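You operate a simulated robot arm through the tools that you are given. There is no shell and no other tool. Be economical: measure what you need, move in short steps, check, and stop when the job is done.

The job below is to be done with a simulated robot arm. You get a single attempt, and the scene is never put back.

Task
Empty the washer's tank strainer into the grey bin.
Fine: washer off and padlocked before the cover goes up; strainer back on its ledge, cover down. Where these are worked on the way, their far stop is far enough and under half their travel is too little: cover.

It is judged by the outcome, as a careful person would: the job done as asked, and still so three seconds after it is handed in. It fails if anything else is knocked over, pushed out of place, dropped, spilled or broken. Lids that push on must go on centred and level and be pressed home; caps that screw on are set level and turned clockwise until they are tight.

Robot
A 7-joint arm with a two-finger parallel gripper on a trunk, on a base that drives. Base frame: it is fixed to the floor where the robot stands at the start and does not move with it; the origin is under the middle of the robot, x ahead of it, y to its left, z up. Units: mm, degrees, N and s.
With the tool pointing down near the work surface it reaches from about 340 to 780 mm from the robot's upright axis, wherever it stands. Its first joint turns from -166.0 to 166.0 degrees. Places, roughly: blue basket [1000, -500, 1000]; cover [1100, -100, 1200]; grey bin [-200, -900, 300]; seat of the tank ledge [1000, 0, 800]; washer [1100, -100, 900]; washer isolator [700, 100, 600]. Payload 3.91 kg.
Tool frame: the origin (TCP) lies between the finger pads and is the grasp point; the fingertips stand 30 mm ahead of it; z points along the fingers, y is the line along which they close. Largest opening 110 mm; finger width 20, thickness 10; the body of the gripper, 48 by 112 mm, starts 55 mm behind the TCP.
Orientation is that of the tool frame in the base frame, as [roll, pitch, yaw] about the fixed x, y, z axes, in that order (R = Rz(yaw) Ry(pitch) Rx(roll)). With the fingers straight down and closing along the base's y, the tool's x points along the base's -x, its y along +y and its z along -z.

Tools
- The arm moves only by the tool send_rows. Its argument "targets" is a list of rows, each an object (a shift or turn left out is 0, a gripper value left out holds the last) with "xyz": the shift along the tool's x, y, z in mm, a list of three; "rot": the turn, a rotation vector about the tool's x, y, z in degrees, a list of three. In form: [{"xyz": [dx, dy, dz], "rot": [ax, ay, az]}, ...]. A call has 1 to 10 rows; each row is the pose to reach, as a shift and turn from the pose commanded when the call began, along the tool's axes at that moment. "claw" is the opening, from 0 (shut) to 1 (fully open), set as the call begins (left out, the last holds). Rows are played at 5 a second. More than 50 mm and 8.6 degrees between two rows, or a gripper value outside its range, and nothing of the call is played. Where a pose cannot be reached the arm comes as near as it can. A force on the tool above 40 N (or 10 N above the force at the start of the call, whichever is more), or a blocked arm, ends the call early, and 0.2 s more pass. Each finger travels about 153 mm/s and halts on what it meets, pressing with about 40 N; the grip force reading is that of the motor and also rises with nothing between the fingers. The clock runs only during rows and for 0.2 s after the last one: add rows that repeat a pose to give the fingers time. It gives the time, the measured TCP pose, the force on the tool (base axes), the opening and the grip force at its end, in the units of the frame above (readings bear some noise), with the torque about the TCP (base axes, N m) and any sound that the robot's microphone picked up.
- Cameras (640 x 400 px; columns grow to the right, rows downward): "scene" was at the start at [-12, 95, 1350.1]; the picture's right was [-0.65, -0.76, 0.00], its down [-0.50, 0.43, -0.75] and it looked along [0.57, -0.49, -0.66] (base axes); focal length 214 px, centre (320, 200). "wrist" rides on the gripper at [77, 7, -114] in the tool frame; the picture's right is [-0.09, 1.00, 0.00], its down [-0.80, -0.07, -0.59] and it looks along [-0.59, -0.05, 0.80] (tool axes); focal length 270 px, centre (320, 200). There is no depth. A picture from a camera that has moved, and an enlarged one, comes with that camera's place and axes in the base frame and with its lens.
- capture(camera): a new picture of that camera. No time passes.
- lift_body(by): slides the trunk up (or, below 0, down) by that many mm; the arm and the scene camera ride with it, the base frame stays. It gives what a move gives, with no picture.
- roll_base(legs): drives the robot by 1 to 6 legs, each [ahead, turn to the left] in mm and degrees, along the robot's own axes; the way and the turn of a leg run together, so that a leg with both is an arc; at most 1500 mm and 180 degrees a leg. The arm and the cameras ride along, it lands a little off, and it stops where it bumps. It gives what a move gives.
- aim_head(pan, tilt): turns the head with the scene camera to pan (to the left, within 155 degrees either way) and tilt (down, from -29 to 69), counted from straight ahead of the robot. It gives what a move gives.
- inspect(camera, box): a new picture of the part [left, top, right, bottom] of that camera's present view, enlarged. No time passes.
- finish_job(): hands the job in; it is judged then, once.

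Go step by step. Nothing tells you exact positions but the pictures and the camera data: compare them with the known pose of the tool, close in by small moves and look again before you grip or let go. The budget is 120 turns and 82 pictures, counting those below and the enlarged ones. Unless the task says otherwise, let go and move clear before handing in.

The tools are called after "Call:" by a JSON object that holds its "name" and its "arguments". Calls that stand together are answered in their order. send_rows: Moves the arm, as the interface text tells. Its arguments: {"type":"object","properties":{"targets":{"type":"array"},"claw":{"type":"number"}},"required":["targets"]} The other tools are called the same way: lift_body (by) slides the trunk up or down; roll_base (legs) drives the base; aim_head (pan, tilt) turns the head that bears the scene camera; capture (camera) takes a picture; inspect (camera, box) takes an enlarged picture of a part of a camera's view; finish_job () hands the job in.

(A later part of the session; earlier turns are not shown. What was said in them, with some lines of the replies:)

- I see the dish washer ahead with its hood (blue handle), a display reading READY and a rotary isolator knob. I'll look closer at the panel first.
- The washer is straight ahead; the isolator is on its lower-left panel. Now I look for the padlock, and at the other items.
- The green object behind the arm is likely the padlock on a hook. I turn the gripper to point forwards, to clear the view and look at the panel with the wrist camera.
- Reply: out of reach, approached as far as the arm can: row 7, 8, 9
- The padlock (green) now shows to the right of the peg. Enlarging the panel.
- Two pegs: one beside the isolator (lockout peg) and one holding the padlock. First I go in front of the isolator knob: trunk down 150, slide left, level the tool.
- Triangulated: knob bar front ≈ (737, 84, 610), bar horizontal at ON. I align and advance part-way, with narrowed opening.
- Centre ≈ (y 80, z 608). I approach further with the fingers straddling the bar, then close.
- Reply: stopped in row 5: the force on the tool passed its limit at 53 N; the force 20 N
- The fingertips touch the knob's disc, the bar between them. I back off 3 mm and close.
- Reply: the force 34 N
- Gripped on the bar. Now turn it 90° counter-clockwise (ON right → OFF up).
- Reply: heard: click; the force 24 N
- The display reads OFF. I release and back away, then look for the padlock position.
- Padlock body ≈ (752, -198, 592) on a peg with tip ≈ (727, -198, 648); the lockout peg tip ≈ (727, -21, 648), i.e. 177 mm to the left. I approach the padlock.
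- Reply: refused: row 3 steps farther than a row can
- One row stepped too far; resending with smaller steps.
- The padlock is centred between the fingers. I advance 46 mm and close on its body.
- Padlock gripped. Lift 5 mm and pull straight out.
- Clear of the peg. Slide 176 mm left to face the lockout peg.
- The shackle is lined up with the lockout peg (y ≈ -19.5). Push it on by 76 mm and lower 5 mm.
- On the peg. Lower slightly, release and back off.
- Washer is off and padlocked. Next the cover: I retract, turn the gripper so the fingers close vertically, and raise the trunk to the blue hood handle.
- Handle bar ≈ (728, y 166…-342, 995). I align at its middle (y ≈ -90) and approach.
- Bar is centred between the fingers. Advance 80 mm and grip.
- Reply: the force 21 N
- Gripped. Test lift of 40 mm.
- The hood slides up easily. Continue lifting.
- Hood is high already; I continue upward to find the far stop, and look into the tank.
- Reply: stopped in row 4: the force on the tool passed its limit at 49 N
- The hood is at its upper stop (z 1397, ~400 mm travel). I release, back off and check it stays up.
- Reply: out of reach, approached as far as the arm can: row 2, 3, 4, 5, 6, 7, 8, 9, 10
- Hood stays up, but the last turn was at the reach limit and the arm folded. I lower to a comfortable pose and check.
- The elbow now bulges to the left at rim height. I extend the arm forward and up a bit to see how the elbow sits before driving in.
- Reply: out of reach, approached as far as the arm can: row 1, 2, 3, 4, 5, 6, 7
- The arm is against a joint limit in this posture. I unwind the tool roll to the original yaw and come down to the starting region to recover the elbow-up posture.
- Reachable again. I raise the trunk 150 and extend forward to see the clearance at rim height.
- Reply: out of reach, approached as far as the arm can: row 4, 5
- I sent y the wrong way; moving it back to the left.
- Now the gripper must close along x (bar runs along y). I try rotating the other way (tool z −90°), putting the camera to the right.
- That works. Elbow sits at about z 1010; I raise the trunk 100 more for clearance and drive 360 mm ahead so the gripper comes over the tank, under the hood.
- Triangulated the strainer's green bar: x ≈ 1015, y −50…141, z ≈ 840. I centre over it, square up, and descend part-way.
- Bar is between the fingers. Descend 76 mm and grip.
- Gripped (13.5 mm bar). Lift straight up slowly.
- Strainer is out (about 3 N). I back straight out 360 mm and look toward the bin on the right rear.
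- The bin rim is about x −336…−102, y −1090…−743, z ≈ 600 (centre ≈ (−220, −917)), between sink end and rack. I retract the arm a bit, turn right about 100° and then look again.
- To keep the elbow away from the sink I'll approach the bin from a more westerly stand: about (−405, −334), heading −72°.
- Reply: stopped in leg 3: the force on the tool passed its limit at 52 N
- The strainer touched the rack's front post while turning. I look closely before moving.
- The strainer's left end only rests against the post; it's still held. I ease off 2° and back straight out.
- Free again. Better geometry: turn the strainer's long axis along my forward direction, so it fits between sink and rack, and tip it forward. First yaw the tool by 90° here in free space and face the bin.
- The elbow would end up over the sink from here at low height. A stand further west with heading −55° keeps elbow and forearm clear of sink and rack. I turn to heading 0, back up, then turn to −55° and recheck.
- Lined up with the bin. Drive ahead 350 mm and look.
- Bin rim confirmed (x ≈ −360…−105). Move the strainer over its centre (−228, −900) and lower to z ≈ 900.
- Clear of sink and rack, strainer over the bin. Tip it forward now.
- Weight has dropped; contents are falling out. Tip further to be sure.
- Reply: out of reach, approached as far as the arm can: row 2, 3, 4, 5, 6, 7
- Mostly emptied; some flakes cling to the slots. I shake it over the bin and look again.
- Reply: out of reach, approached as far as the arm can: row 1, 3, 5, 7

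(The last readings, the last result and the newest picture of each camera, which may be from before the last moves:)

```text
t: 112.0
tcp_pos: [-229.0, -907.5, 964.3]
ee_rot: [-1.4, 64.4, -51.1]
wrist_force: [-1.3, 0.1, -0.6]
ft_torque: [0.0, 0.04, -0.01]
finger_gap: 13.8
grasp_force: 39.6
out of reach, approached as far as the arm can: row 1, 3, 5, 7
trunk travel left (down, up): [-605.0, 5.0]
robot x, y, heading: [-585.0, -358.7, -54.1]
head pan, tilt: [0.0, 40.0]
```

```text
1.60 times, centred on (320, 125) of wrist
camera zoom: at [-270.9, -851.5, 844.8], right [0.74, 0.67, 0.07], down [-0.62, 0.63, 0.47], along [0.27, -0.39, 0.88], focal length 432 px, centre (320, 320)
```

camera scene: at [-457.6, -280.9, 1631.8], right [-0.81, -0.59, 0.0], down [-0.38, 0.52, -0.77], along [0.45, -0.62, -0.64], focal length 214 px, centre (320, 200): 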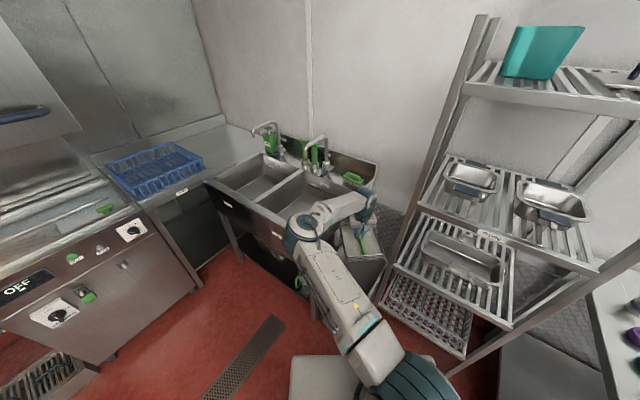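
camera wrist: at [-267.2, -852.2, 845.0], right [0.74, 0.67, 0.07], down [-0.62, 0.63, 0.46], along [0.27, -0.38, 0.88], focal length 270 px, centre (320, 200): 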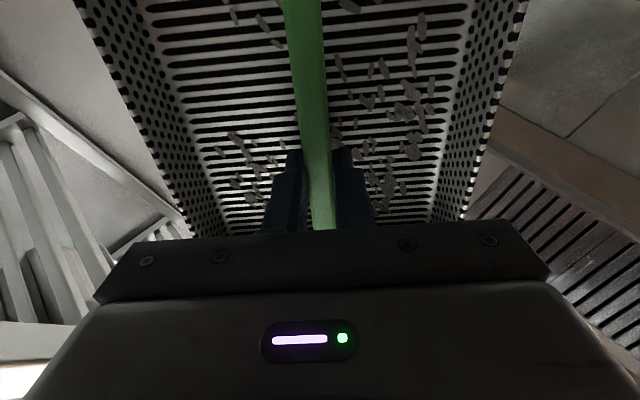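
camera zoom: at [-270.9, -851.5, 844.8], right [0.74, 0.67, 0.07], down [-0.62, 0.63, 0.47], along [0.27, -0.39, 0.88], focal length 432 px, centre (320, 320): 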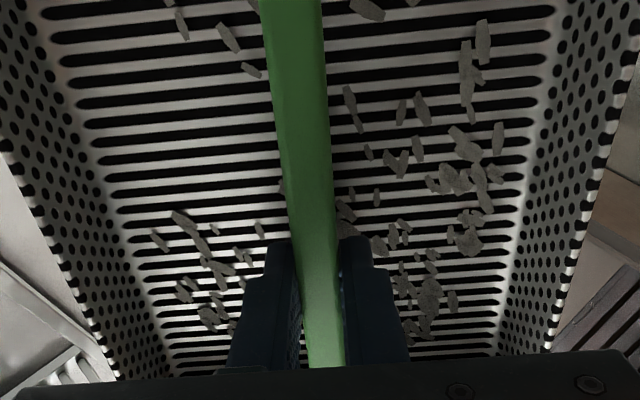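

The flakes haven't moved. I tip it further toward upside-down.

Call:
{"name": "send_rows", "arguments": {"targets": [{"rot": [0, -8, 0]}, {"rot": [0, -16, 0]}, {"rot": [0, -24, 0]}, {"rot": [0, -32, 0]}, {"rot": [0, -32, 0]}, {"rot": [0, -32, 0]}]}}

Call:
{"name": "inspect", "arguments": {"camera": "wrist", "box": [120, 0, 520, 250]}}

```text
t: 113.5
tcp_pos: [-185.0, -923.3, 1096.7]
ee_rot: [-0.6, 32.3, -50.1]
wrist_force: [0.6, 0.7, -1.5]
ft_torque: [0.06, 0.02, 0.0]
finger_gap: 13.5
grasp_force: 40.0
out of reach, approached as far as the arm can: row 1, 2, 3, 4, 5, 6
trunk travel left (down, up): [-605.0, 5.0]
robot x, y, heading: [-586.3, -361.5, -54.1]
head pan, tilt: [0.0, 40.0]
```

```text
1.60 times, centred on (320, 125) of wrist
camera zoom: at [-179.3, -922.4, 958.7], right [0.71, 0.7, 0.04], down [-0.7, 0.71, -0.07], along [-0.08, 0.02, 1.0], focal length 432 px, centre (320, 320)
```

zoom: 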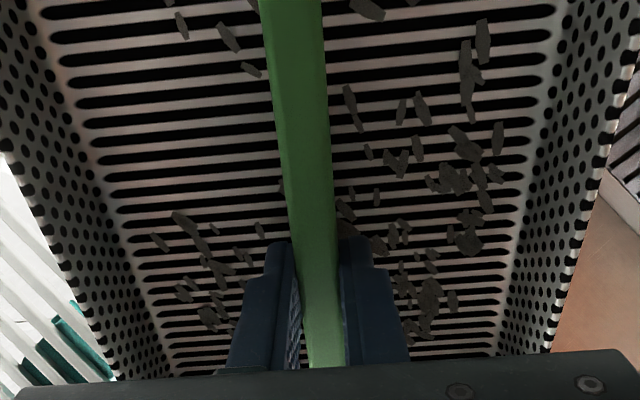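

Now nearly inverted; one firm shake here, then I'll take the remainder as stuck marks.

Call:
{"name": "send_rows", "arguments": {"targets": [{"xyz": [0, 0, -40]}, {"xyz": [0, 0, 5]}, {"xyz": [0, 0, -40]}, {"xyz": [0, 0, 5]}, {"xyz": [0, 0, -40]}, {"xyz": [0, 0, 5]}, {"xyz": [0, 0, -40]}, {"xyz": [0, 0, 0]}, {"xyz": [0, 0, 0]}]}}

Call:
{"name": "capture", "arguments": {"camera": "wrist"}}

```text
t: 115.5
tcp_pos: [-180.3, -925.7, 1096.3]
ee_rot: [-0.7, 32.5, -50.2]
wrist_force: [-0.3, 0.5, -1.1]
ft_torque: [0.05, 0.02, 0.0]
finger_gap: 13.3
grasp_force: 39.3
out of reach, approached as far as the arm can: row 1, 3, 5, 7
trunk travel left (down, up): [-605.0, 5.0]
robot x, y, heading: [-584.3, -358.3, -54.4]
head pan, tilt: [0.0, 40.0]
```

```text
10 pictures are left
camera wrist: at [-175.2, -926.0, 956.5], right [0.71, 0.7, 0.04], down [-0.7, 0.71, -0.07], along [-0.08, 0.02, 1.0], focal length 270 px, centre (320, 200)
```

wrist: 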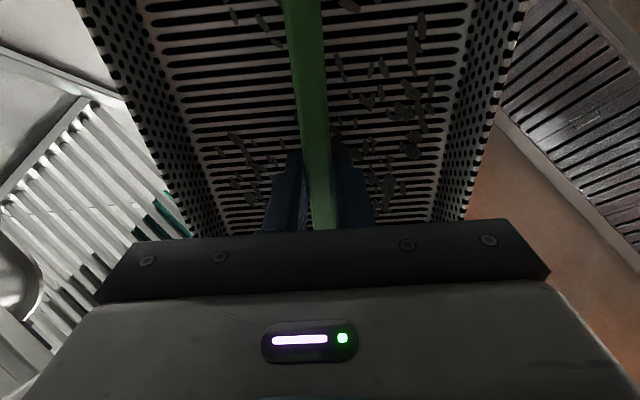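

Emptied. I turn the strainer back upright over the bin.

Call:
{"name": "send_rows", "arguments": {"targets": [{"xyz": [3, -2, -14], "rot": [0, 8, 0]}, {"xyz": [6, -4, -27], "rot": [0, 16, 0]}, {"xyz": [9, -6, -41], "rot": [0, 24, 0]}, {"xyz": [12, -8, -54], "rot": [0, 32, 0]}, {"xyz": [15, -9, -68], "rot": [0, 40, 0]}, {"xyz": [17, -11, -81], "rot": [0, 48, 0]}, {"xyz": [20, -13, -95], "rot": [0, 56, 0]}, {"xyz": [23, -15, -108], "rot": [0, 64, 0]}, {"xyz": [26, -17, -122], "rot": [0, 72, 0]}, {"xyz": [29, -18, -135], "rot": [0, 80, 0]}]}}

Call:
{"name": "send_rows", "arguments": {"targets": [{"rot": [0, 8, 0]}, {"rot": [0, 16, 0]}, {"rot": [0, 24, 0]}, {"rot": [0, 32, 0]}, {"rot": [0, 40, 0]}, {"rot": [0, 48, 0]}, {"rot": [0, 56, 0]}, {"rot": [0, 62, 0]}, {"rot": [0, 67.8, 0]}, {"rot": [0, 67.8, 0]}]}}

Call:
{"name": "capture", "arguments": {"camera": "scene"}}

```text
t: 117.7
tcp_pos: [-227.8, -902.8, 965.2]
ee_rot: [-178.3, 67.6, 132.0]
wrist_force: [0.1, 0.0, -1.2]
ft_torque: [0.0, -0.01, -0.01]
finger_gap: 13.7
grasp_force: 40.5
trunk travel left (down, up): [-605.0, 5.0]
robot x, y, heading: [-586.8, -360.7, -54.0]
head pan, tilt: [0.0, 40.0]
```

```text
t: 119.8
tcp_pos: [-228.0, -902.4, 966.5]
ee_rot: [-179.4, -0.3, 130.3]
wrist_force: [-0.4, 0.2, -1.2]
ft_torque: [-0.01, 0.01, 0.0]
finger_gap: 13.9
grasp_force: 40.1
trunk travel left (down, up): [-605.0, 5.0]
robot x, y, heading: [-582.6, -359.4, -54.2]
head pan, tilt: [0.0, 40.0]
```

```text
9 pictures are left
camera scene: at [-457.8, -280.6, 1631.8], right [-0.81, -0.59, 0.0], down [-0.38, 0.52, -0.77], along [0.45, -0.62, -0.64], focal length 214 px, centre (320, 200)
```

scene: 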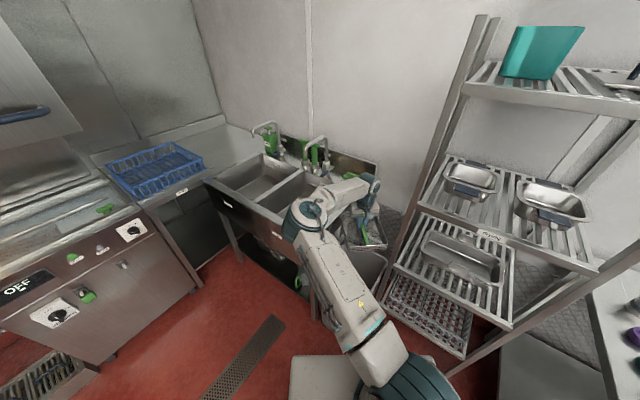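

Strainer upright and still held. Reverse out: raise/retract, back up, turn to face the washer and drive to roughly the origin.

Call:
{"name": "send_rows", "arguments": {"targets": [{"xyz": [0, 0, -30]}, {"xyz": [0, 0, -60]}, {"xyz": [0, 0, -86]}, {"xyz": [32, 10, -86]}, {"xyz": [64, 20, -86]}, {"xyz": [95, 30, -86]}, {"xyz": [95, 30, -86]}]}}

Call:
{"name": "roll_base", "arguments": {"legs": [[-350, 0], [0, 59.5], [790, 0], [0, -5.2]]}}

Call:
{"name": "send_rows", "arguments": {"targets": [{"rot": [0, 0, -8.5]}, {"rot": [0, 0, -17]}, {"rot": [0, 0, -25.5]}, {"rot": [0, 0, -34]}, {"rot": [0, 0, -42.5]}, {"rot": [0, 0, -51]}, {"rot": [0, 0, -59.5]}, {"rot": [0, 0, -68]}, {"rot": [0, 0, -76.5]}, {"rot": [0, 0, -85]}]}}

```text
t: 121.5
tcp_pos: [-265.8, -810.7, 1050.9]
ee_rot: [-179.4, -0.1, 130.3]
wrist_force: [-0.2, 0.1, -1.6]
ft_torque: [0.01, -0.03, -0.02]
finger_gap: 13.4
grasp_force: 39.4
trunk travel left (down, up): [-605.0, 5.0]
robot x, y, heading: [-583.1, -360.8, -54.2]
head pan, tilt: [0.0, 40.0]
```

```text
t: 130.7
tcp_pos: [550.7, 0.6, 1050.2]
ee_rot: [-179.4, 0.0, -175.3]
wrist_force: [-0.6, -0.4, -1.6]
ft_torque: [0.05, -0.05, -0.01]
finger_gap: 13.5
grasp_force: 40.0
trunk travel left (down, up): [-605.0, 5.0]
robot x, y, heading: [-2.3, 3.3, 0.3]
head pan, tilt: [0.0, 40.0]
```

```text
t: 132.9
tcp_pos: [552.1, 1.2, 1050.8]
ee_rot: [180.0, -0.6, -90.1]
wrist_force: [0.8, 0.0, -1.0]
ft_torque: [0.05, 0.0, -0.01]
finger_gap: 13.5
grasp_force: 39.9
trunk travel left (down, up): [-605.0, 5.0]
robot x, y, heading: [2.0, 4.7, 0.5]
head pan, tilt: [0.0, 40.0]
```

Yaw is back to −90°. Extend the arm as before (x 652, y 46) and drive 362 mm ahead so the strainer is over its ledge.

Call:
{"name": "send_rows", "arguments": {"targets": [{"xyz": [-10, -20, 0]}, {"xyz": [-20, -40, 0]}, {"xyz": [-30, -60, 0]}, {"xyz": [-40, -80, 0]}, {"xyz": [-45, -100, 0]}, {"xyz": [-45, -100, 0]}]}}

Call:
{"name": "roll_base", "arguments": {"legs": [[362, 0]]}}

Call:
{"name": "aim_head", "arguments": {"pan": 0, "tilt": 38}}

Call:
{"name": "capture", "arguments": {"camera": "wrist"}}

Call:
{"name": "inspect", "arguments": {"camera": "scene", "box": [270, 160, 450, 310]}}

```text
t: 134.3
tcp_pos: [650.2, 45.5, 1050.6]
ee_rot: [179.8, -0.7, -90.2]
wrist_force: [-0.3, -0.2, -1.3]
ft_torque: [0.02, -0.01, -0.01]
finger_gap: 13.4
grasp_force: 40.2
trunk travel left (down, up): [-605.0, 5.0]
robot x, y, heading: [-3.2, 5.6, 0.3]
head pan, tilt: [0.0, 40.0]
```

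```text
t: 136.9
tcp_pos: [1107.5, 68.6, 940.1]
ee_rot: [171.3, -0.6, -88.4]
wrist_force: [0.8, -1.5, 1.2]
ft_torque: [0.07, -0.03, 0.05]
finger_gap: 13.8
grasp_force: 40.0
trunk travel left (down, up): [-605.0, 5.0]
robot x, y, heading: [364.6, 5.5, 1.7]
head pan, tilt: [0.0, 40.0]
stopped in leg 1: the robot was blocked; the commanded pose is now the measured one
```

```text
t: 137.5
tcp_pos: [1018.3, 44.1, 980.8]
ee_rot: [174.2, -0.1, -92.7]
wrist_force: [0.5, 0.7, 0.3]
ft_torque: [-0.02, 0.08, -0.01]
finger_gap: 13.5
grasp_force: 40.2
trunk travel left (down, up): [-605.0, 5.0]
robot x, y, heading: [363.6, 8.8, 1.7]
head pan, tilt: [0.0, 38.0]
```

```text
8 pictures are left
camera wrist: at [1019.4, -33.9, 1095.1], right [-0.99, 0.13, 0.1], down [0.17, 0.8, 0.58], along [0.0, 0.59, -0.81], focal length 270 px, centre (320, 200)
```

wrist: 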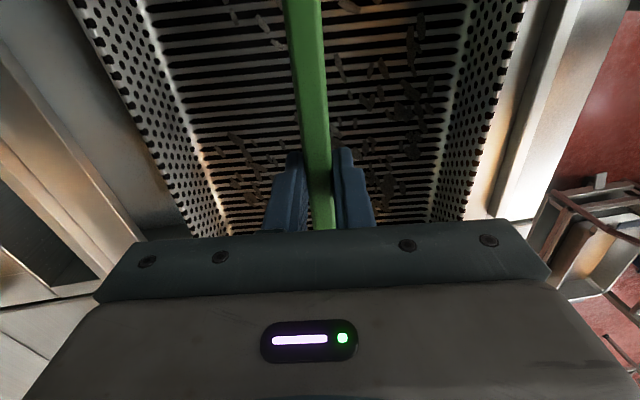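

```text
2.67 times, centred on (360, 235) of scene
camera zoom: at [323.7, 151.8, 1639.1], right [0.03, -1.0, 0.0], down [-0.59, -0.01, -0.8], along [0.8, 0.02, -0.59], focal length 572 px, centre (213, 107)
```

zoom: 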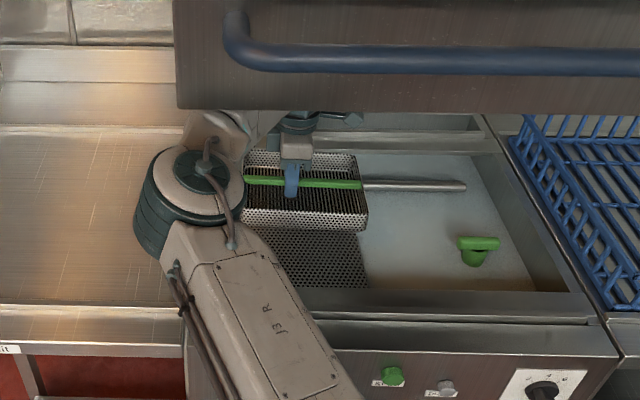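

The base bumped lightly and jolted the arm, but the strainer is still held and over the tank. I level and re-square the tool, centre on the recorded seat position (1014.4, 46) and read back.

Call:
{"name": "send_rows", "arguments": {"targets": [{"xyz": [-1, 2, -5], "rot": [3, 0, -1.3]}, {"xyz": [-2, 4, -10], "rot": [5.8, 0, -2.7]}, {"xyz": [-2, 4, -10], "rot": [5.8, 0, -2.7]}, {"xyz": [-2, 4, -10], "rot": [5.8, 0, -2.7]}]}}

Call:
{"name": "send_rows", "arguments": {"targets": [{"xyz": [0, 0, 0]}]}}

```text
t: 138.5
tcp_pos: [1046.1, 51.3, 972.7]
ee_rot: [178.8, -0.2, -89.3]
wrist_force: [-0.9, 0.0, -1.2]
ft_torque: [0.06, -0.03, 0.02]
finger_gap: 13.8
grasp_force: 40.1
trunk travel left (down, up): [-605.0, 5.0]
robot x, y, heading: [364.2, 7.4, 1.3]
head pan, tilt: [0.0, 38.0]
```

```text
t: 138.9
tcp_pos: [1045.8, 50.5, 974.2]
ee_rot: [178.9, -0.2, -89.2]
wrist_force: [-0.8, 0.2, -1.3]
ft_torque: [0.02, -0.01, 0.01]
finger_gap: 13.6
grasp_force: 39.5
trunk travel left (down, up): [-605.0, 5.0]
robot x, y, heading: [361.5, 9.4, 1.6]
head pan, tilt: [0.0, 38.0]
```

Settled now; correct by −31.5 mm x, −4.5 mm y and the last degree, descending to z ≈ 930.

Call:
{"name": "send_rows", "arguments": {"targets": [{"xyz": [4.5, 16, 0], "rot": [1.1, 0, 0.8]}, {"xyz": [4.5, 31.5, 0], "rot": [1.1, 0, 0.8]}, {"xyz": [4.5, 31.5, 20], "rot": [1.1, 0, 0.8]}, {"xyz": [4.5, 31.5, 34], "rot": [1.1, 0, 0.8]}, {"xyz": [4.5, 31.5, 34], "rot": [1.1, 0, 0.8]}]}}

Call:
{"name": "send_rows", "arguments": {"targets": [{"xyz": [0, 0, 0]}]}}

Call:
{"name": "inspect", "arguments": {"camera": "scene", "box": [300, 190, 400, 270]}}

```text
t: 140.1
tcp_pos: [1013.3, 45.3, 940.3]
ee_rot: [179.9, -0.3, -90.0]
wrist_force: [0.4, -0.2, -1.3]
ft_torque: [0.03, 0.03, 0.0]
finger_gap: 13.5
grasp_force: 40.1
trunk travel left (down, up): [-605.0, 5.0]
robot x, y, heading: [361.7, 6.4, 1.7]
head pan, tilt: [0.0, 38.0]
```

```text
t: 140.5
tcp_pos: [1014.0, 46.7, 941.9]
ee_rot: [179.8, -0.2, -90.0]
wrist_force: [-0.8, 0.6, -0.9]
ft_torque: [-0.01, -0.01, -0.02]
finger_gap: 13.6
grasp_force: 39.9
trunk travel left (down, up): [-605.0, 5.0]
robot x, y, heading: [362.1, 6.1, 1.5]
head pan, tilt: [0.0, 38.0]
```

```text
5.00 times, centred on (350, 230) of scene
camera zoom: at [369.2, 157.2, 1634.8], right [0.03, -1.0, 0.0], down [-0.62, -0.02, -0.79], along [0.79, 0.02, -0.62], focal length 1072 px, centre (170, 50)
```

zoom: 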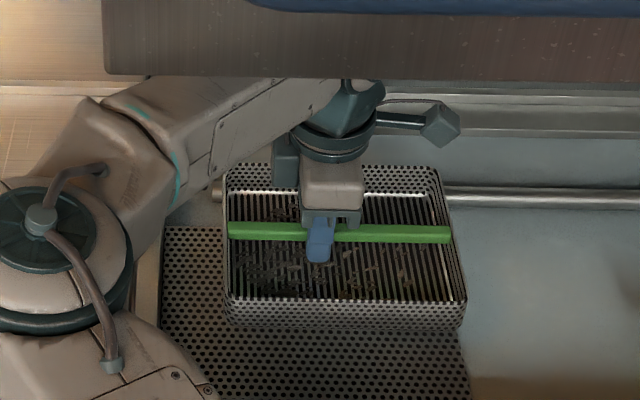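

Aligned with the opening. Lower gently to the seat height (846).

Call:
{"name": "send_rows", "arguments": {"targets": [{"xyz": [0, 0, 15]}, {"xyz": [0, 0, 30]}, {"xyz": [0, 0, 45]}, {"xyz": [0, 0, 60]}, {"xyz": [0, 0, 72]}, {"xyz": [0, 0, 82]}, {"xyz": [0, 0, 89]}, {"xyz": [0, 0, 94]}, {"xyz": [0, 0, 96]}, {"xyz": [0, 0, 96]}]}}

Call:
{"name": "inspect", "arguments": {"camera": "scene", "box": [300, 200, 400, 280]}}

```text
t: 142.7
tcp_pos: [1013.0, 46.4, 847.4]
ee_rot: [-179.8, -0.3, -89.9]
wrist_force: [3.1, 0.2, 30.3]
ft_torque: [0.54, 0.03, 0.01]
finger_gap: 13.5
grasp_force: 39.8
trunk travel left (down, up): [-605.0, 5.0]
robot x, y, heading: [363.8, 4.5, 1.6]
head pan, tilt: [0.0, 38.0]
```

```text
5.00 times, centred on (350, 240) of scene
camera zoom: at [366.1, 156.9, 1635.2], right [0.03, -1.0, 0.0], down [-0.61, -0.02, -0.79], along [0.79, 0.02, -0.61], focal length 1072 px, centre (170, 0)
```

zoom: 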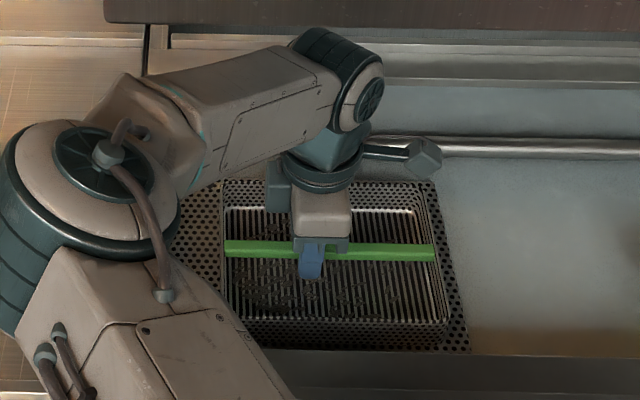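

It sits on the ledge flush (30 N contact at z 847). Release, rise slightly and verify.

Call:
{"name": "send_rows", "arguments": {"targets": [{"xyz": [0, 0, -1]}, {"xyz": [0, 0, -2]}]}}

Call:
{"name": "send_rows", "arguments": {"claw": 0.4, "targets": [{"xyz": [0, 0, 0]}, {"xyz": [0, 0, 0]}, {"xyz": [0, 0, 0]}, {"xyz": [0, 0, -20]}, {"xyz": [0, 0, -50]}, {"xyz": [0, 0, -90]}, {"xyz": [0, 0, -130]}, {"xyz": [0, 0, -170]}, {"xyz": [0, 0, -205]}]}}

Call:
{"name": "inspect", "arguments": {"camera": "scene", "box": [300, 200, 420, 290]}}

```text
t: 143.3
tcp_pos: [1012.3, 46.0, 847.4]
ee_rot: [-179.9, -0.2, -89.9]
wrist_force: [8.1, -1.4, 28.9]
ft_torque: [-0.01, -0.04, 0.03]
finger_gap: 13.6
grasp_force: 40.5
trunk travel left (down, up): [-605.0, 5.0]
robot x, y, heading: [361.2, 3.6, 1.5]
head pan, tilt: [0.0, 38.0]
```

```text
t: 145.3
tcp_pos: [1010.9, 47.5, 1045.4]
ee_rot: [179.6, -0.3, -90.0]
wrist_force: [-0.2, 0.4, 0.2]
ft_torque: [0.0, -0.01, 0.02]
finger_gap: 44.3
grasp_force: 0.1
trunk travel left (down, up): [-605.0, 5.0]
robot x, y, heading: [361.2, 4.2, 1.6]
head pan, tilt: [0.0, 38.0]
```

```text
4.44 times, centred on (360, 245) of scene
camera zoom: at [369.4, 157.4, 1633.1], right [0.03, -1.0, 0.0], down [-0.62, -0.02, -0.79], along [0.79, 0.02, -0.62], focal length 953 px, centre (142, 0)
```

zoom: 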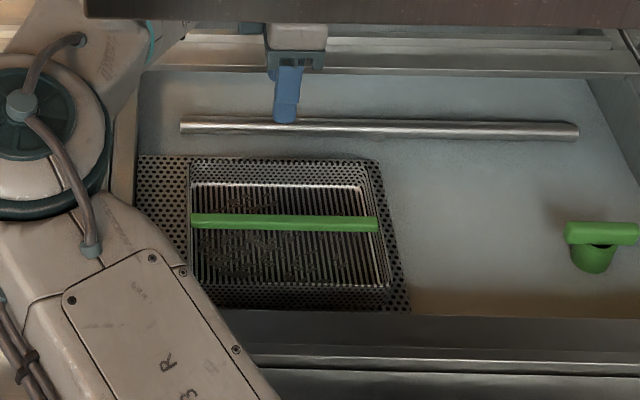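

The strainer may sit ~10 mm further right than before (it could have slid along the bar at the post bump). I check with the wrist camera.

Call:
{"name": "capture", "arguments": {"camera": "wrist"}}

```text
3 pictures are left
camera wrist: at [1005.2, -29.5, 1160.9], right [-1.0, 0.09, 0.01], down [0.08, 0.8, 0.59], along [0.05, 0.59, -0.81], focal length 270 px, centre (320, 200)
```

wrist: 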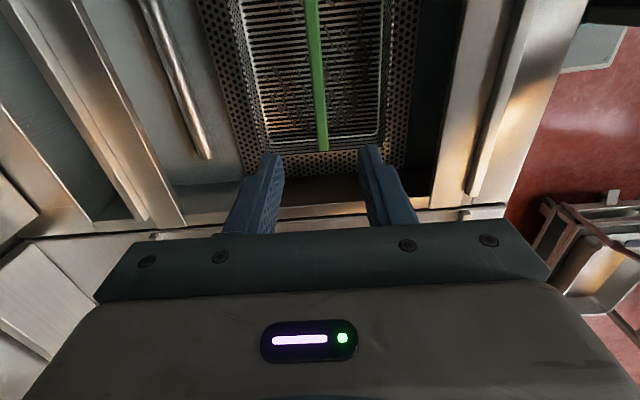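

Bar's left end is at y ≈ 125 versus 140 originally: 15 mm off. I re-grip it, lift clear, shift 15 mm left and set it down again.

Call:
{"name": "send_rows", "arguments": {"claw": 0.4, "targets": [{"xyz": [1, -3, 40]}, {"xyz": [1, -3, 80]}, {"xyz": [1, -3, 120]}, {"xyz": [1, -3, 155]}, {"xyz": [1, -3, 180]}, {"xyz": [1, -3, 197]}, {"xyz": [1, -3, 197]}]}}

Call:
{"name": "send_rows", "arguments": {"claw": 0, "targets": [{"xyz": [0, 0, 0]}, {"xyz": [0, 0, 0]}, {"xyz": [0, 0, 0]}]}}

Call:
{"name": "send_rows", "arguments": {"targets": [{"xyz": [0, 0, -15]}, {"xyz": [0, 0, -35]}, {"xyz": [0, 0, -60]}, {"xyz": [0, 0, -80]}, {"xyz": [0, 0, -80]}]}}

```text
t: 146.9
tcp_pos: [1015.0, 45.2, 854.0]
ee_rot: [179.9, -0.1, -90.0]
wrist_force: [0.1, -0.5, -0.4]
ft_torque: [0.01, 0.0, 0.01]
finger_gap: 44.0
grasp_force: 0.0
trunk travel left (down, up): [-605.0, 5.0]
robot x, y, heading: [361.0, 7.3, 1.4]
head pan, tilt: [0.0, 38.0]
```

```text
t: 147.7
tcp_pos: [1015.7, 45.4, 853.3]
ee_rot: [179.9, -0.2, -90.0]
wrist_force: [-0.2, -0.4, -0.2]
ft_torque: [-0.02, -0.03, -0.01]
finger_gap: 13.5
grasp_force: 39.8
trunk travel left (down, up): [-605.0, 5.0]
robot x, y, heading: [364.1, 5.8, 1.5]
head pan, tilt: [0.0, 38.0]
```

```text
t: 148.9
tcp_pos: [1016.9, 45.9, 933.7]
ee_rot: [179.9, -0.2, -90.0]
wrist_force: [0.4, 0.0, -0.9]
ft_torque: [0.04, 0.03, 0.0]
finger_gap: 13.3
grasp_force: 39.7
trunk travel left (down, up): [-605.0, 5.0]
robot x, y, heading: [362.8, 5.1, 1.9]
head pan, tilt: [0.0, 38.0]
```

Lifted. Shift 15 mm left (and 2 mm back), then lower until it seats.

Call:
{"name": "send_rows", "arguments": {"targets": [{"xyz": [-8, 1, 0]}, {"xyz": [-15, 2, 0]}, {"xyz": [-15, 2, 20]}, {"xyz": [-15, 2, 40]}, {"xyz": [-15, 2, 55]}, {"xyz": [-15, 2, 66]}, {"xyz": [-15, 2, 73]}, {"xyz": [-15, 2, 78]}, {"xyz": [-15, 2, 80]}, {"xyz": [-15, 2, 80]}]}}

Call:
{"name": "send_rows", "arguments": {"targets": [{"xyz": [0, 0, 2]}, {"xyz": [0, 0, 4]}, {"xyz": [0, 0, 4]}]}}

```text
t: 151.1
tcp_pos: [1014.4, 62.2, 854.8]
ee_rot: [179.9, -0.1, -89.9]
wrist_force: [0.6, -0.8, -0.7]
ft_torque: [0.03, -0.02, 0.0]
finger_gap: 13.2
grasp_force: 40.1
trunk travel left (down, up): [-605.0, 5.0]
robot x, y, heading: [366.0, 3.3, 1.8]
head pan, tilt: [0.0, 38.0]
```

```text
t: 151.9
tcp_pos: [1014.3, 61.4, 853.7]
ee_rot: [-179.8, -0.1, -90.0]
wrist_force: [3.3, 0.0, 24.2]
ft_torque: [-0.09, 0.04, 0.02]
finger_gap: 13.2
grasp_force: 40.1
trunk travel left (down, up): [-605.0, 5.0]
robot x, y, heading: [366.6, 8.4, 1.8]
head pan, tilt: [0.0, 38.0]
```

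Seated evenly at the same height. Release, rise and check once.

Call:
{"name": "send_rows", "arguments": {"targets": [{"xyz": [0, 0, -3]}, {"xyz": [0, 0, -3]}]}}

Call:
{"name": "send_rows", "arguments": {"claw": 0.4, "targets": [{"xyz": [0, 0, 0]}, {"xyz": [0, 0, 0]}, {"xyz": [0, 0, 0]}, {"xyz": [0, 0, -20]}, {"xyz": [0, 0, -50]}, {"xyz": [0, 0, -90]}, {"xyz": [0, 0, -130]}, {"xyz": [0, 0, -170]}, {"xyz": [0, 0, -195]}]}}

Call:
{"name": "inspect", "arguments": {"camera": "scene", "box": [300, 200, 420, 290]}}

```text
t: 152.5
tcp_pos: [1013.5, 62.3, 852.9]
ee_rot: [-180.0, -0.2, -89.9]
wrist_force: [4.2, 1.5, 16.6]
ft_torque: [0.01, -0.02, 0.02]
finger_gap: 13.2
grasp_force: 39.8
trunk travel left (down, up): [-605.0, 5.0]
robot x, y, heading: [363.1, 6.1, 1.5]
head pan, tilt: [0.0, 38.0]
```

```text
t: 154.5
tcp_pos: [1015.7, 61.6, 1048.1]
ee_rot: [179.8, -0.1, -90.0]
wrist_force: [-0.2, 0.2, 0.3]
ft_torque: [0.02, -0.02, 0.0]
finger_gap: 44.0
grasp_force: 0.0
trunk travel left (down, up): [-605.0, 5.0]
robot x, y, heading: [362.8, 3.3, 1.5]
head pan, tilt: [0.0, 38.0]
```

```text
4.44 times, centred on (360, 245) of scene
camera zoom: at [368.9, 157.2, 1634.8], right [0.03, -1.0, 0.0], down [-0.62, -0.02, -0.79], along [0.79, 0.02, -0.62], focal length 953 px, centre (142, 0)
```

zoom: 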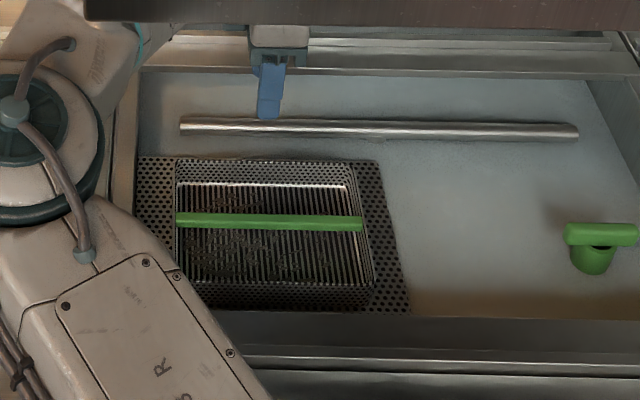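

Strainer is back in its original place on the ledge. Now I back out and tip the gripper forward to close the cover.

Call:
{"name": "roll_base", "arguments": {"legs": [[-362, 0], [0, -1.5]]}}

Call:
{"name": "send_rows", "arguments": {"claw": 0.7, "targets": [{"xyz": [15, 11, 0], "rot": [8.5, 0, 0]}, {"xyz": [30, 22, 0], "rot": [17, 0, 0]}, {"xyz": [45, 33, 0], "rot": [25.5, 0, 0]}, {"xyz": [60, 44, 0], "rot": [34, 0, 0]}, {"xyz": [75, 55, 0], "rot": [42.5, 0, 0]}, {"xyz": [90, 66, 0], "rot": [51, 0, 0]}, {"xyz": [105, 77, 0], "rot": [59.5, 0, 0]}, {"xyz": [120, 88, 0], "rot": [68, 0, 0]}, {"xyz": [135, 99, 0], "rot": [76.5, 0, 0]}, {"xyz": [150, 110, 0], "rot": [84, 0, 0]}]}}

```text
t: 157.2
tcp_pos: [653.2, 35.9, 1045.9]
ee_rot: [179.9, -0.3, -91.4]
wrist_force: [-0.4, 0.2, -0.4]
ft_torque: [-0.02, 0.02, 0.03]
finger_gap: 44.3
grasp_force: 0.0
trunk travel left (down, up): [-605.0, 5.0]
robot x, y, heading: [-1.5, -4.0, 0.3]
head pan, tilt: [0.0, 38.0]
```

```text
t: 159.4
tcp_pos: [539.5, -113.6, 1048.1]
ee_rot: [-96.1, -0.1, -91.4]
wrist_force: [-0.7, -0.7, 0.3]
ft_torque: [0.0, 0.01, 0.01]
finger_gap: 77.2
grasp_force: 0.1
trunk travel left (down, up): [-605.0, 5.0]
robot x, y, heading: [-1.6, -4.6, 0.3]
head pan, tilt: [0.0, 38.0]
```

Level the tool and shift to y ≈ −89, then climb toward the handle height.

Call:
{"name": "send_rows", "arguments": {"targets": [{"xyz": [-12, 0, 0], "rot": [6, 0, 0]}, {"xyz": [-24, 0, 0], "rot": [6, -1.4, 0]}, {"xyz": [-24, 0, 0], "rot": [6, -1.4, 0]}]}}

Call:
{"name": "send_rows", "arguments": {"targets": [{"xyz": [0, -35, 0]}, {"xyz": [0, -70, 0]}, {"xyz": [0, -105, 0]}, {"xyz": [0, -140, 0]}, {"xyz": [0, -175, 0]}, {"xyz": [0, -210, 0]}, {"xyz": [0, -245, 0]}, {"xyz": [0, -280, 0]}, {"xyz": [0, -315, 0]}, {"xyz": [0, -345, 0]}]}}

```text
t: 160.2
tcp_pos: [538.3, -87.8, 1047.8]
ee_rot: [-90.1, -0.1, -89.9]
wrist_force: [-0.4, -0.7, 0.0]
ft_torque: [0.03, -0.04, -0.04]
finger_gap: 77.0
grasp_force: 0.1
trunk travel left (down, up): [-605.0, 5.0]
robot x, y, heading: [-1.6, -2.4, 0.4]
head pan, tilt: [0.0, 38.0]
```

```text
t: 162.4
tcp_pos: [538.9, -87.6, 1394.5]
ee_rot: [-90.1, -0.1, -90.0]
wrist_force: [0.6, 0.3, -0.1]
ft_torque: [-0.01, -0.02, 0.0]
finger_gap: 77.0
grasp_force: 0.1
trunk travel left (down, up): [-605.0, 5.0]
robot x, y, heading: [-4.7, -2.6, 0.3]
head pan, tilt: [0.0, 38.0]
```

Excellent, level at z 1394. Advance part-way and look with the wrist camera.

Call:
{"name": "send_rows", "arguments": {"targets": [{"xyz": [0, 0, 35]}, {"xyz": [0, 0, 70]}, {"xyz": [0, 0, 105]}, {"xyz": [0, 0, 105]}]}}

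Call:
{"name": "capture", "arguments": {"camera": "wrist"}}

```text
t: 163.4
tcp_pos: [644.3, -89.4, 1393.4]
ee_rot: [-90.0, 0.0, -90.0]
wrist_force: [-0.4, -1.4, -0.6]
ft_torque: [0.03, 0.01, 0.08]
finger_gap: 77.3
grasp_force: 0.1
trunk travel left (down, up): [-605.0, 5.0]
robot x, y, heading: [-0.4, -2.6, 0.1]
head pan, tilt: [0.0, 38.0]
```

```text
1 pictures are left
camera wrist: at [529.6, -166.8, 1386.2], right [0.0, 0.09, -1.0], down [-0.59, 0.8, 0.07], along [0.8, 0.59, 0.05], focal length 270 px, centre (320, 200)
```

wrist: 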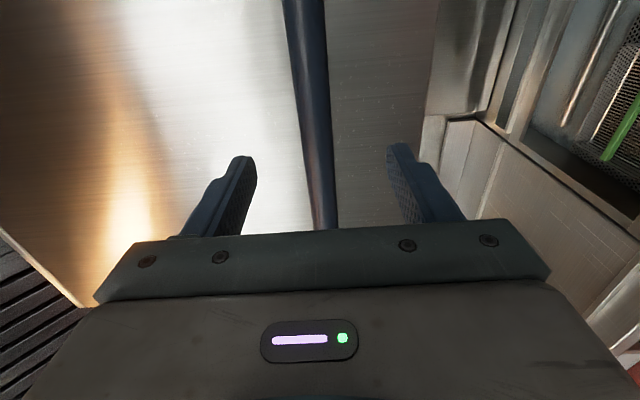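

The bar is centred between the fingers. Advance 78 mm, grip, then pull down.

Call:
{"name": "send_rows", "arguments": {"targets": [{"xyz": [0, 0, 25]}, {"xyz": [0, 0, 50]}, {"xyz": [0, 0, 68]}, {"xyz": [0, 0, 78]}, {"xyz": [0, 0, 78]}]}}

Call:
{"name": "send_rows", "arguments": {"claw": 0, "targets": [{"xyz": [0, 0, 0]}, {"xyz": [0, 0, 0]}, {"xyz": [0, 0, 0]}]}}

```text
t: 164.6
tcp_pos: [722.1, -86.9, 1393.2]
ee_rot: [-90.1, -0.1, -90.0]
wrist_force: [-0.2, -0.1, -0.5]
ft_torque: [0.0, -0.01, -0.01]
finger_gap: 77.0
grasp_force: 0.1
trunk travel left (down, up): [-605.0, 5.0]
robot x, y, heading: [-8.3, -1.7, 0.4]
head pan, tilt: [0.0, 38.0]
```

```text
t: 165.4
tcp_pos: [722.5, -86.5, 1393.5]
ee_rot: [-90.0, -0.1, -89.9]
wrist_force: [6.2, -0.7, 11.4]
ft_torque: [0.1, -0.3, -0.28]
finger_gap: 23.7
grasp_force: 45.2
trunk travel left (down, up): [-605.0, 5.0]
robot x, y, heading: [-1.7, -7.5, 0.3]
head pan, tilt: [0.0, 38.0]
```

Gripped (23.7 mm). Pull down.

Call:
{"name": "send_rows", "arguments": {"targets": [{"xyz": [0, 15, 0]}, {"xyz": [0, 40, 0]}, {"xyz": [0, 65, 0]}, {"xyz": [0, 90, 0]}, {"xyz": [0, 115, 0]}, {"xyz": [0, 140, 0]}, {"xyz": [0, 165, 0]}, {"xyz": [0, 190, 0]}, {"xyz": [0, 215, 0]}, {"xyz": [0, 240, 0]}]}}

Call:
{"name": "send_rows", "arguments": {"targets": [{"xyz": [0, 25, 0]}, {"xyz": [0, 50, 0]}, {"xyz": [0, 75, 0]}, {"xyz": [0, 100, 0]}, {"xyz": [0, 120, 0]}, {"xyz": [0, 135, 0]}, {"xyz": [0, 145, 0]}, {"xyz": [0, 152, 0]}, {"xyz": [0, 158, 0]}, {"xyz": [0, 163, 0]}]}}

```text
t: 167.6
tcp_pos: [722.0, -86.9, 1148.3]
ee_rot: [-90.5, -0.1, -90.0]
wrist_force: [2.7, 3.0, -4.8]
ft_torque: [0.03, 0.37, 0.3]
finger_gap: 23.8
grasp_force: 45.2
trunk travel left (down, up): [-605.0, 5.0]
robot x, y, heading: [0.7, -7.4, 0.4]
head pan, tilt: [0.0, 38.0]
```

```text
t: 169.8
tcp_pos: [721.1, -87.9, 994.3]
ee_rot: [-89.3, -0.2, -90.0]
wrist_force: [-2.4, 1.6, 23.7]
ft_torque: [0.23, 0.22, -0.79]
finger_gap: 23.9
grasp_force: 44.9
trunk travel left (down, up): [-605.0, 5.0]
robot x, y, heading: [-1.4, -2.7, 0.5]
head pan, tilt: [0.0, 38.0]
```

The cover is at its bottom stop (994 vs 996 originally, with reaction force). Release, back off and take the last picture.

Call:
{"name": "send_rows", "arguments": {"claw": 0.7, "targets": [{"xyz": [0, 0, 0]}, {"xyz": [0, 0, 0]}, {"xyz": [0, 0, 0]}, {"xyz": [0, 0, -40]}, {"xyz": [0, 0, -80]}, {"xyz": [0, 0, -120]}, {"xyz": [0, 0, -160]}]}}

Call:
{"name": "aim_head", "arguments": {"pan": -10, "tilt": 38}}

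Call:
{"name": "capture", "arguments": {"camera": "scene"}}

```text
t: 171.4
tcp_pos: [560.5, -88.4, 988.0]
ee_rot: [-90.1, -0.1, -89.9]
wrist_force: [-0.4, 0.6, -0.3]
ft_torque: [0.01, 0.02, 0.0]
finger_gap: 76.8
grasp_force: 0.1
trunk travel left (down, up): [-605.0, 5.0]
robot x, y, heading: [-2.3, -3.1, 0.2]
head pan, tilt: [0.0, 38.0]
```

```text
t: 172.1
tcp_pos: [560.7, -87.8, 988.6]
ee_rot: [-90.1, 0.0, -89.9]
wrist_force: [-0.5, 0.1, 0.1]
ft_torque: [0.01, 0.01, 0.03]
finger_gap: 77.1
grasp_force: 0.1
trunk travel left (down, up): [-605.0, 5.0]
robot x, y, heading: [-5.5, -3.2, 0.2]
head pan, tilt: [-10.0, 38.0]
```

```text
0 pictures are left
camera scene: at [6.0, 131.0, 1634.8], right [-0.17, -0.99, 0.0], down [-0.61, 0.1, -0.79], along [0.78, -0.13, -0.62], focal length 214 px, centre (320, 200)
```

scene: 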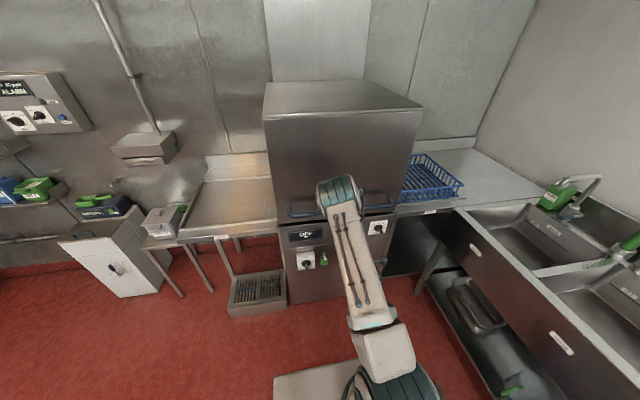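

The cover is down, the washer display reads OFF with the padlock on the lockout peg, the strainer is back on its ledge, and the arm is clear. Handing in.

Call:
{"name": "finish_job", "arguments": {}}

```text
The job is handed in.
```

The washer's tank strainer was emptied into the grey bin and put back on its ledge. The washer was off and padlocked before the cover went up, and the cover is now down. A few flakes still cling to the strainer's slots; they stayed put after two shakes over the bin.

On the way, the strainer bumped the rack post once and the base bumped once while driving back to the washer. I saw nothing knocked over in the pictures.
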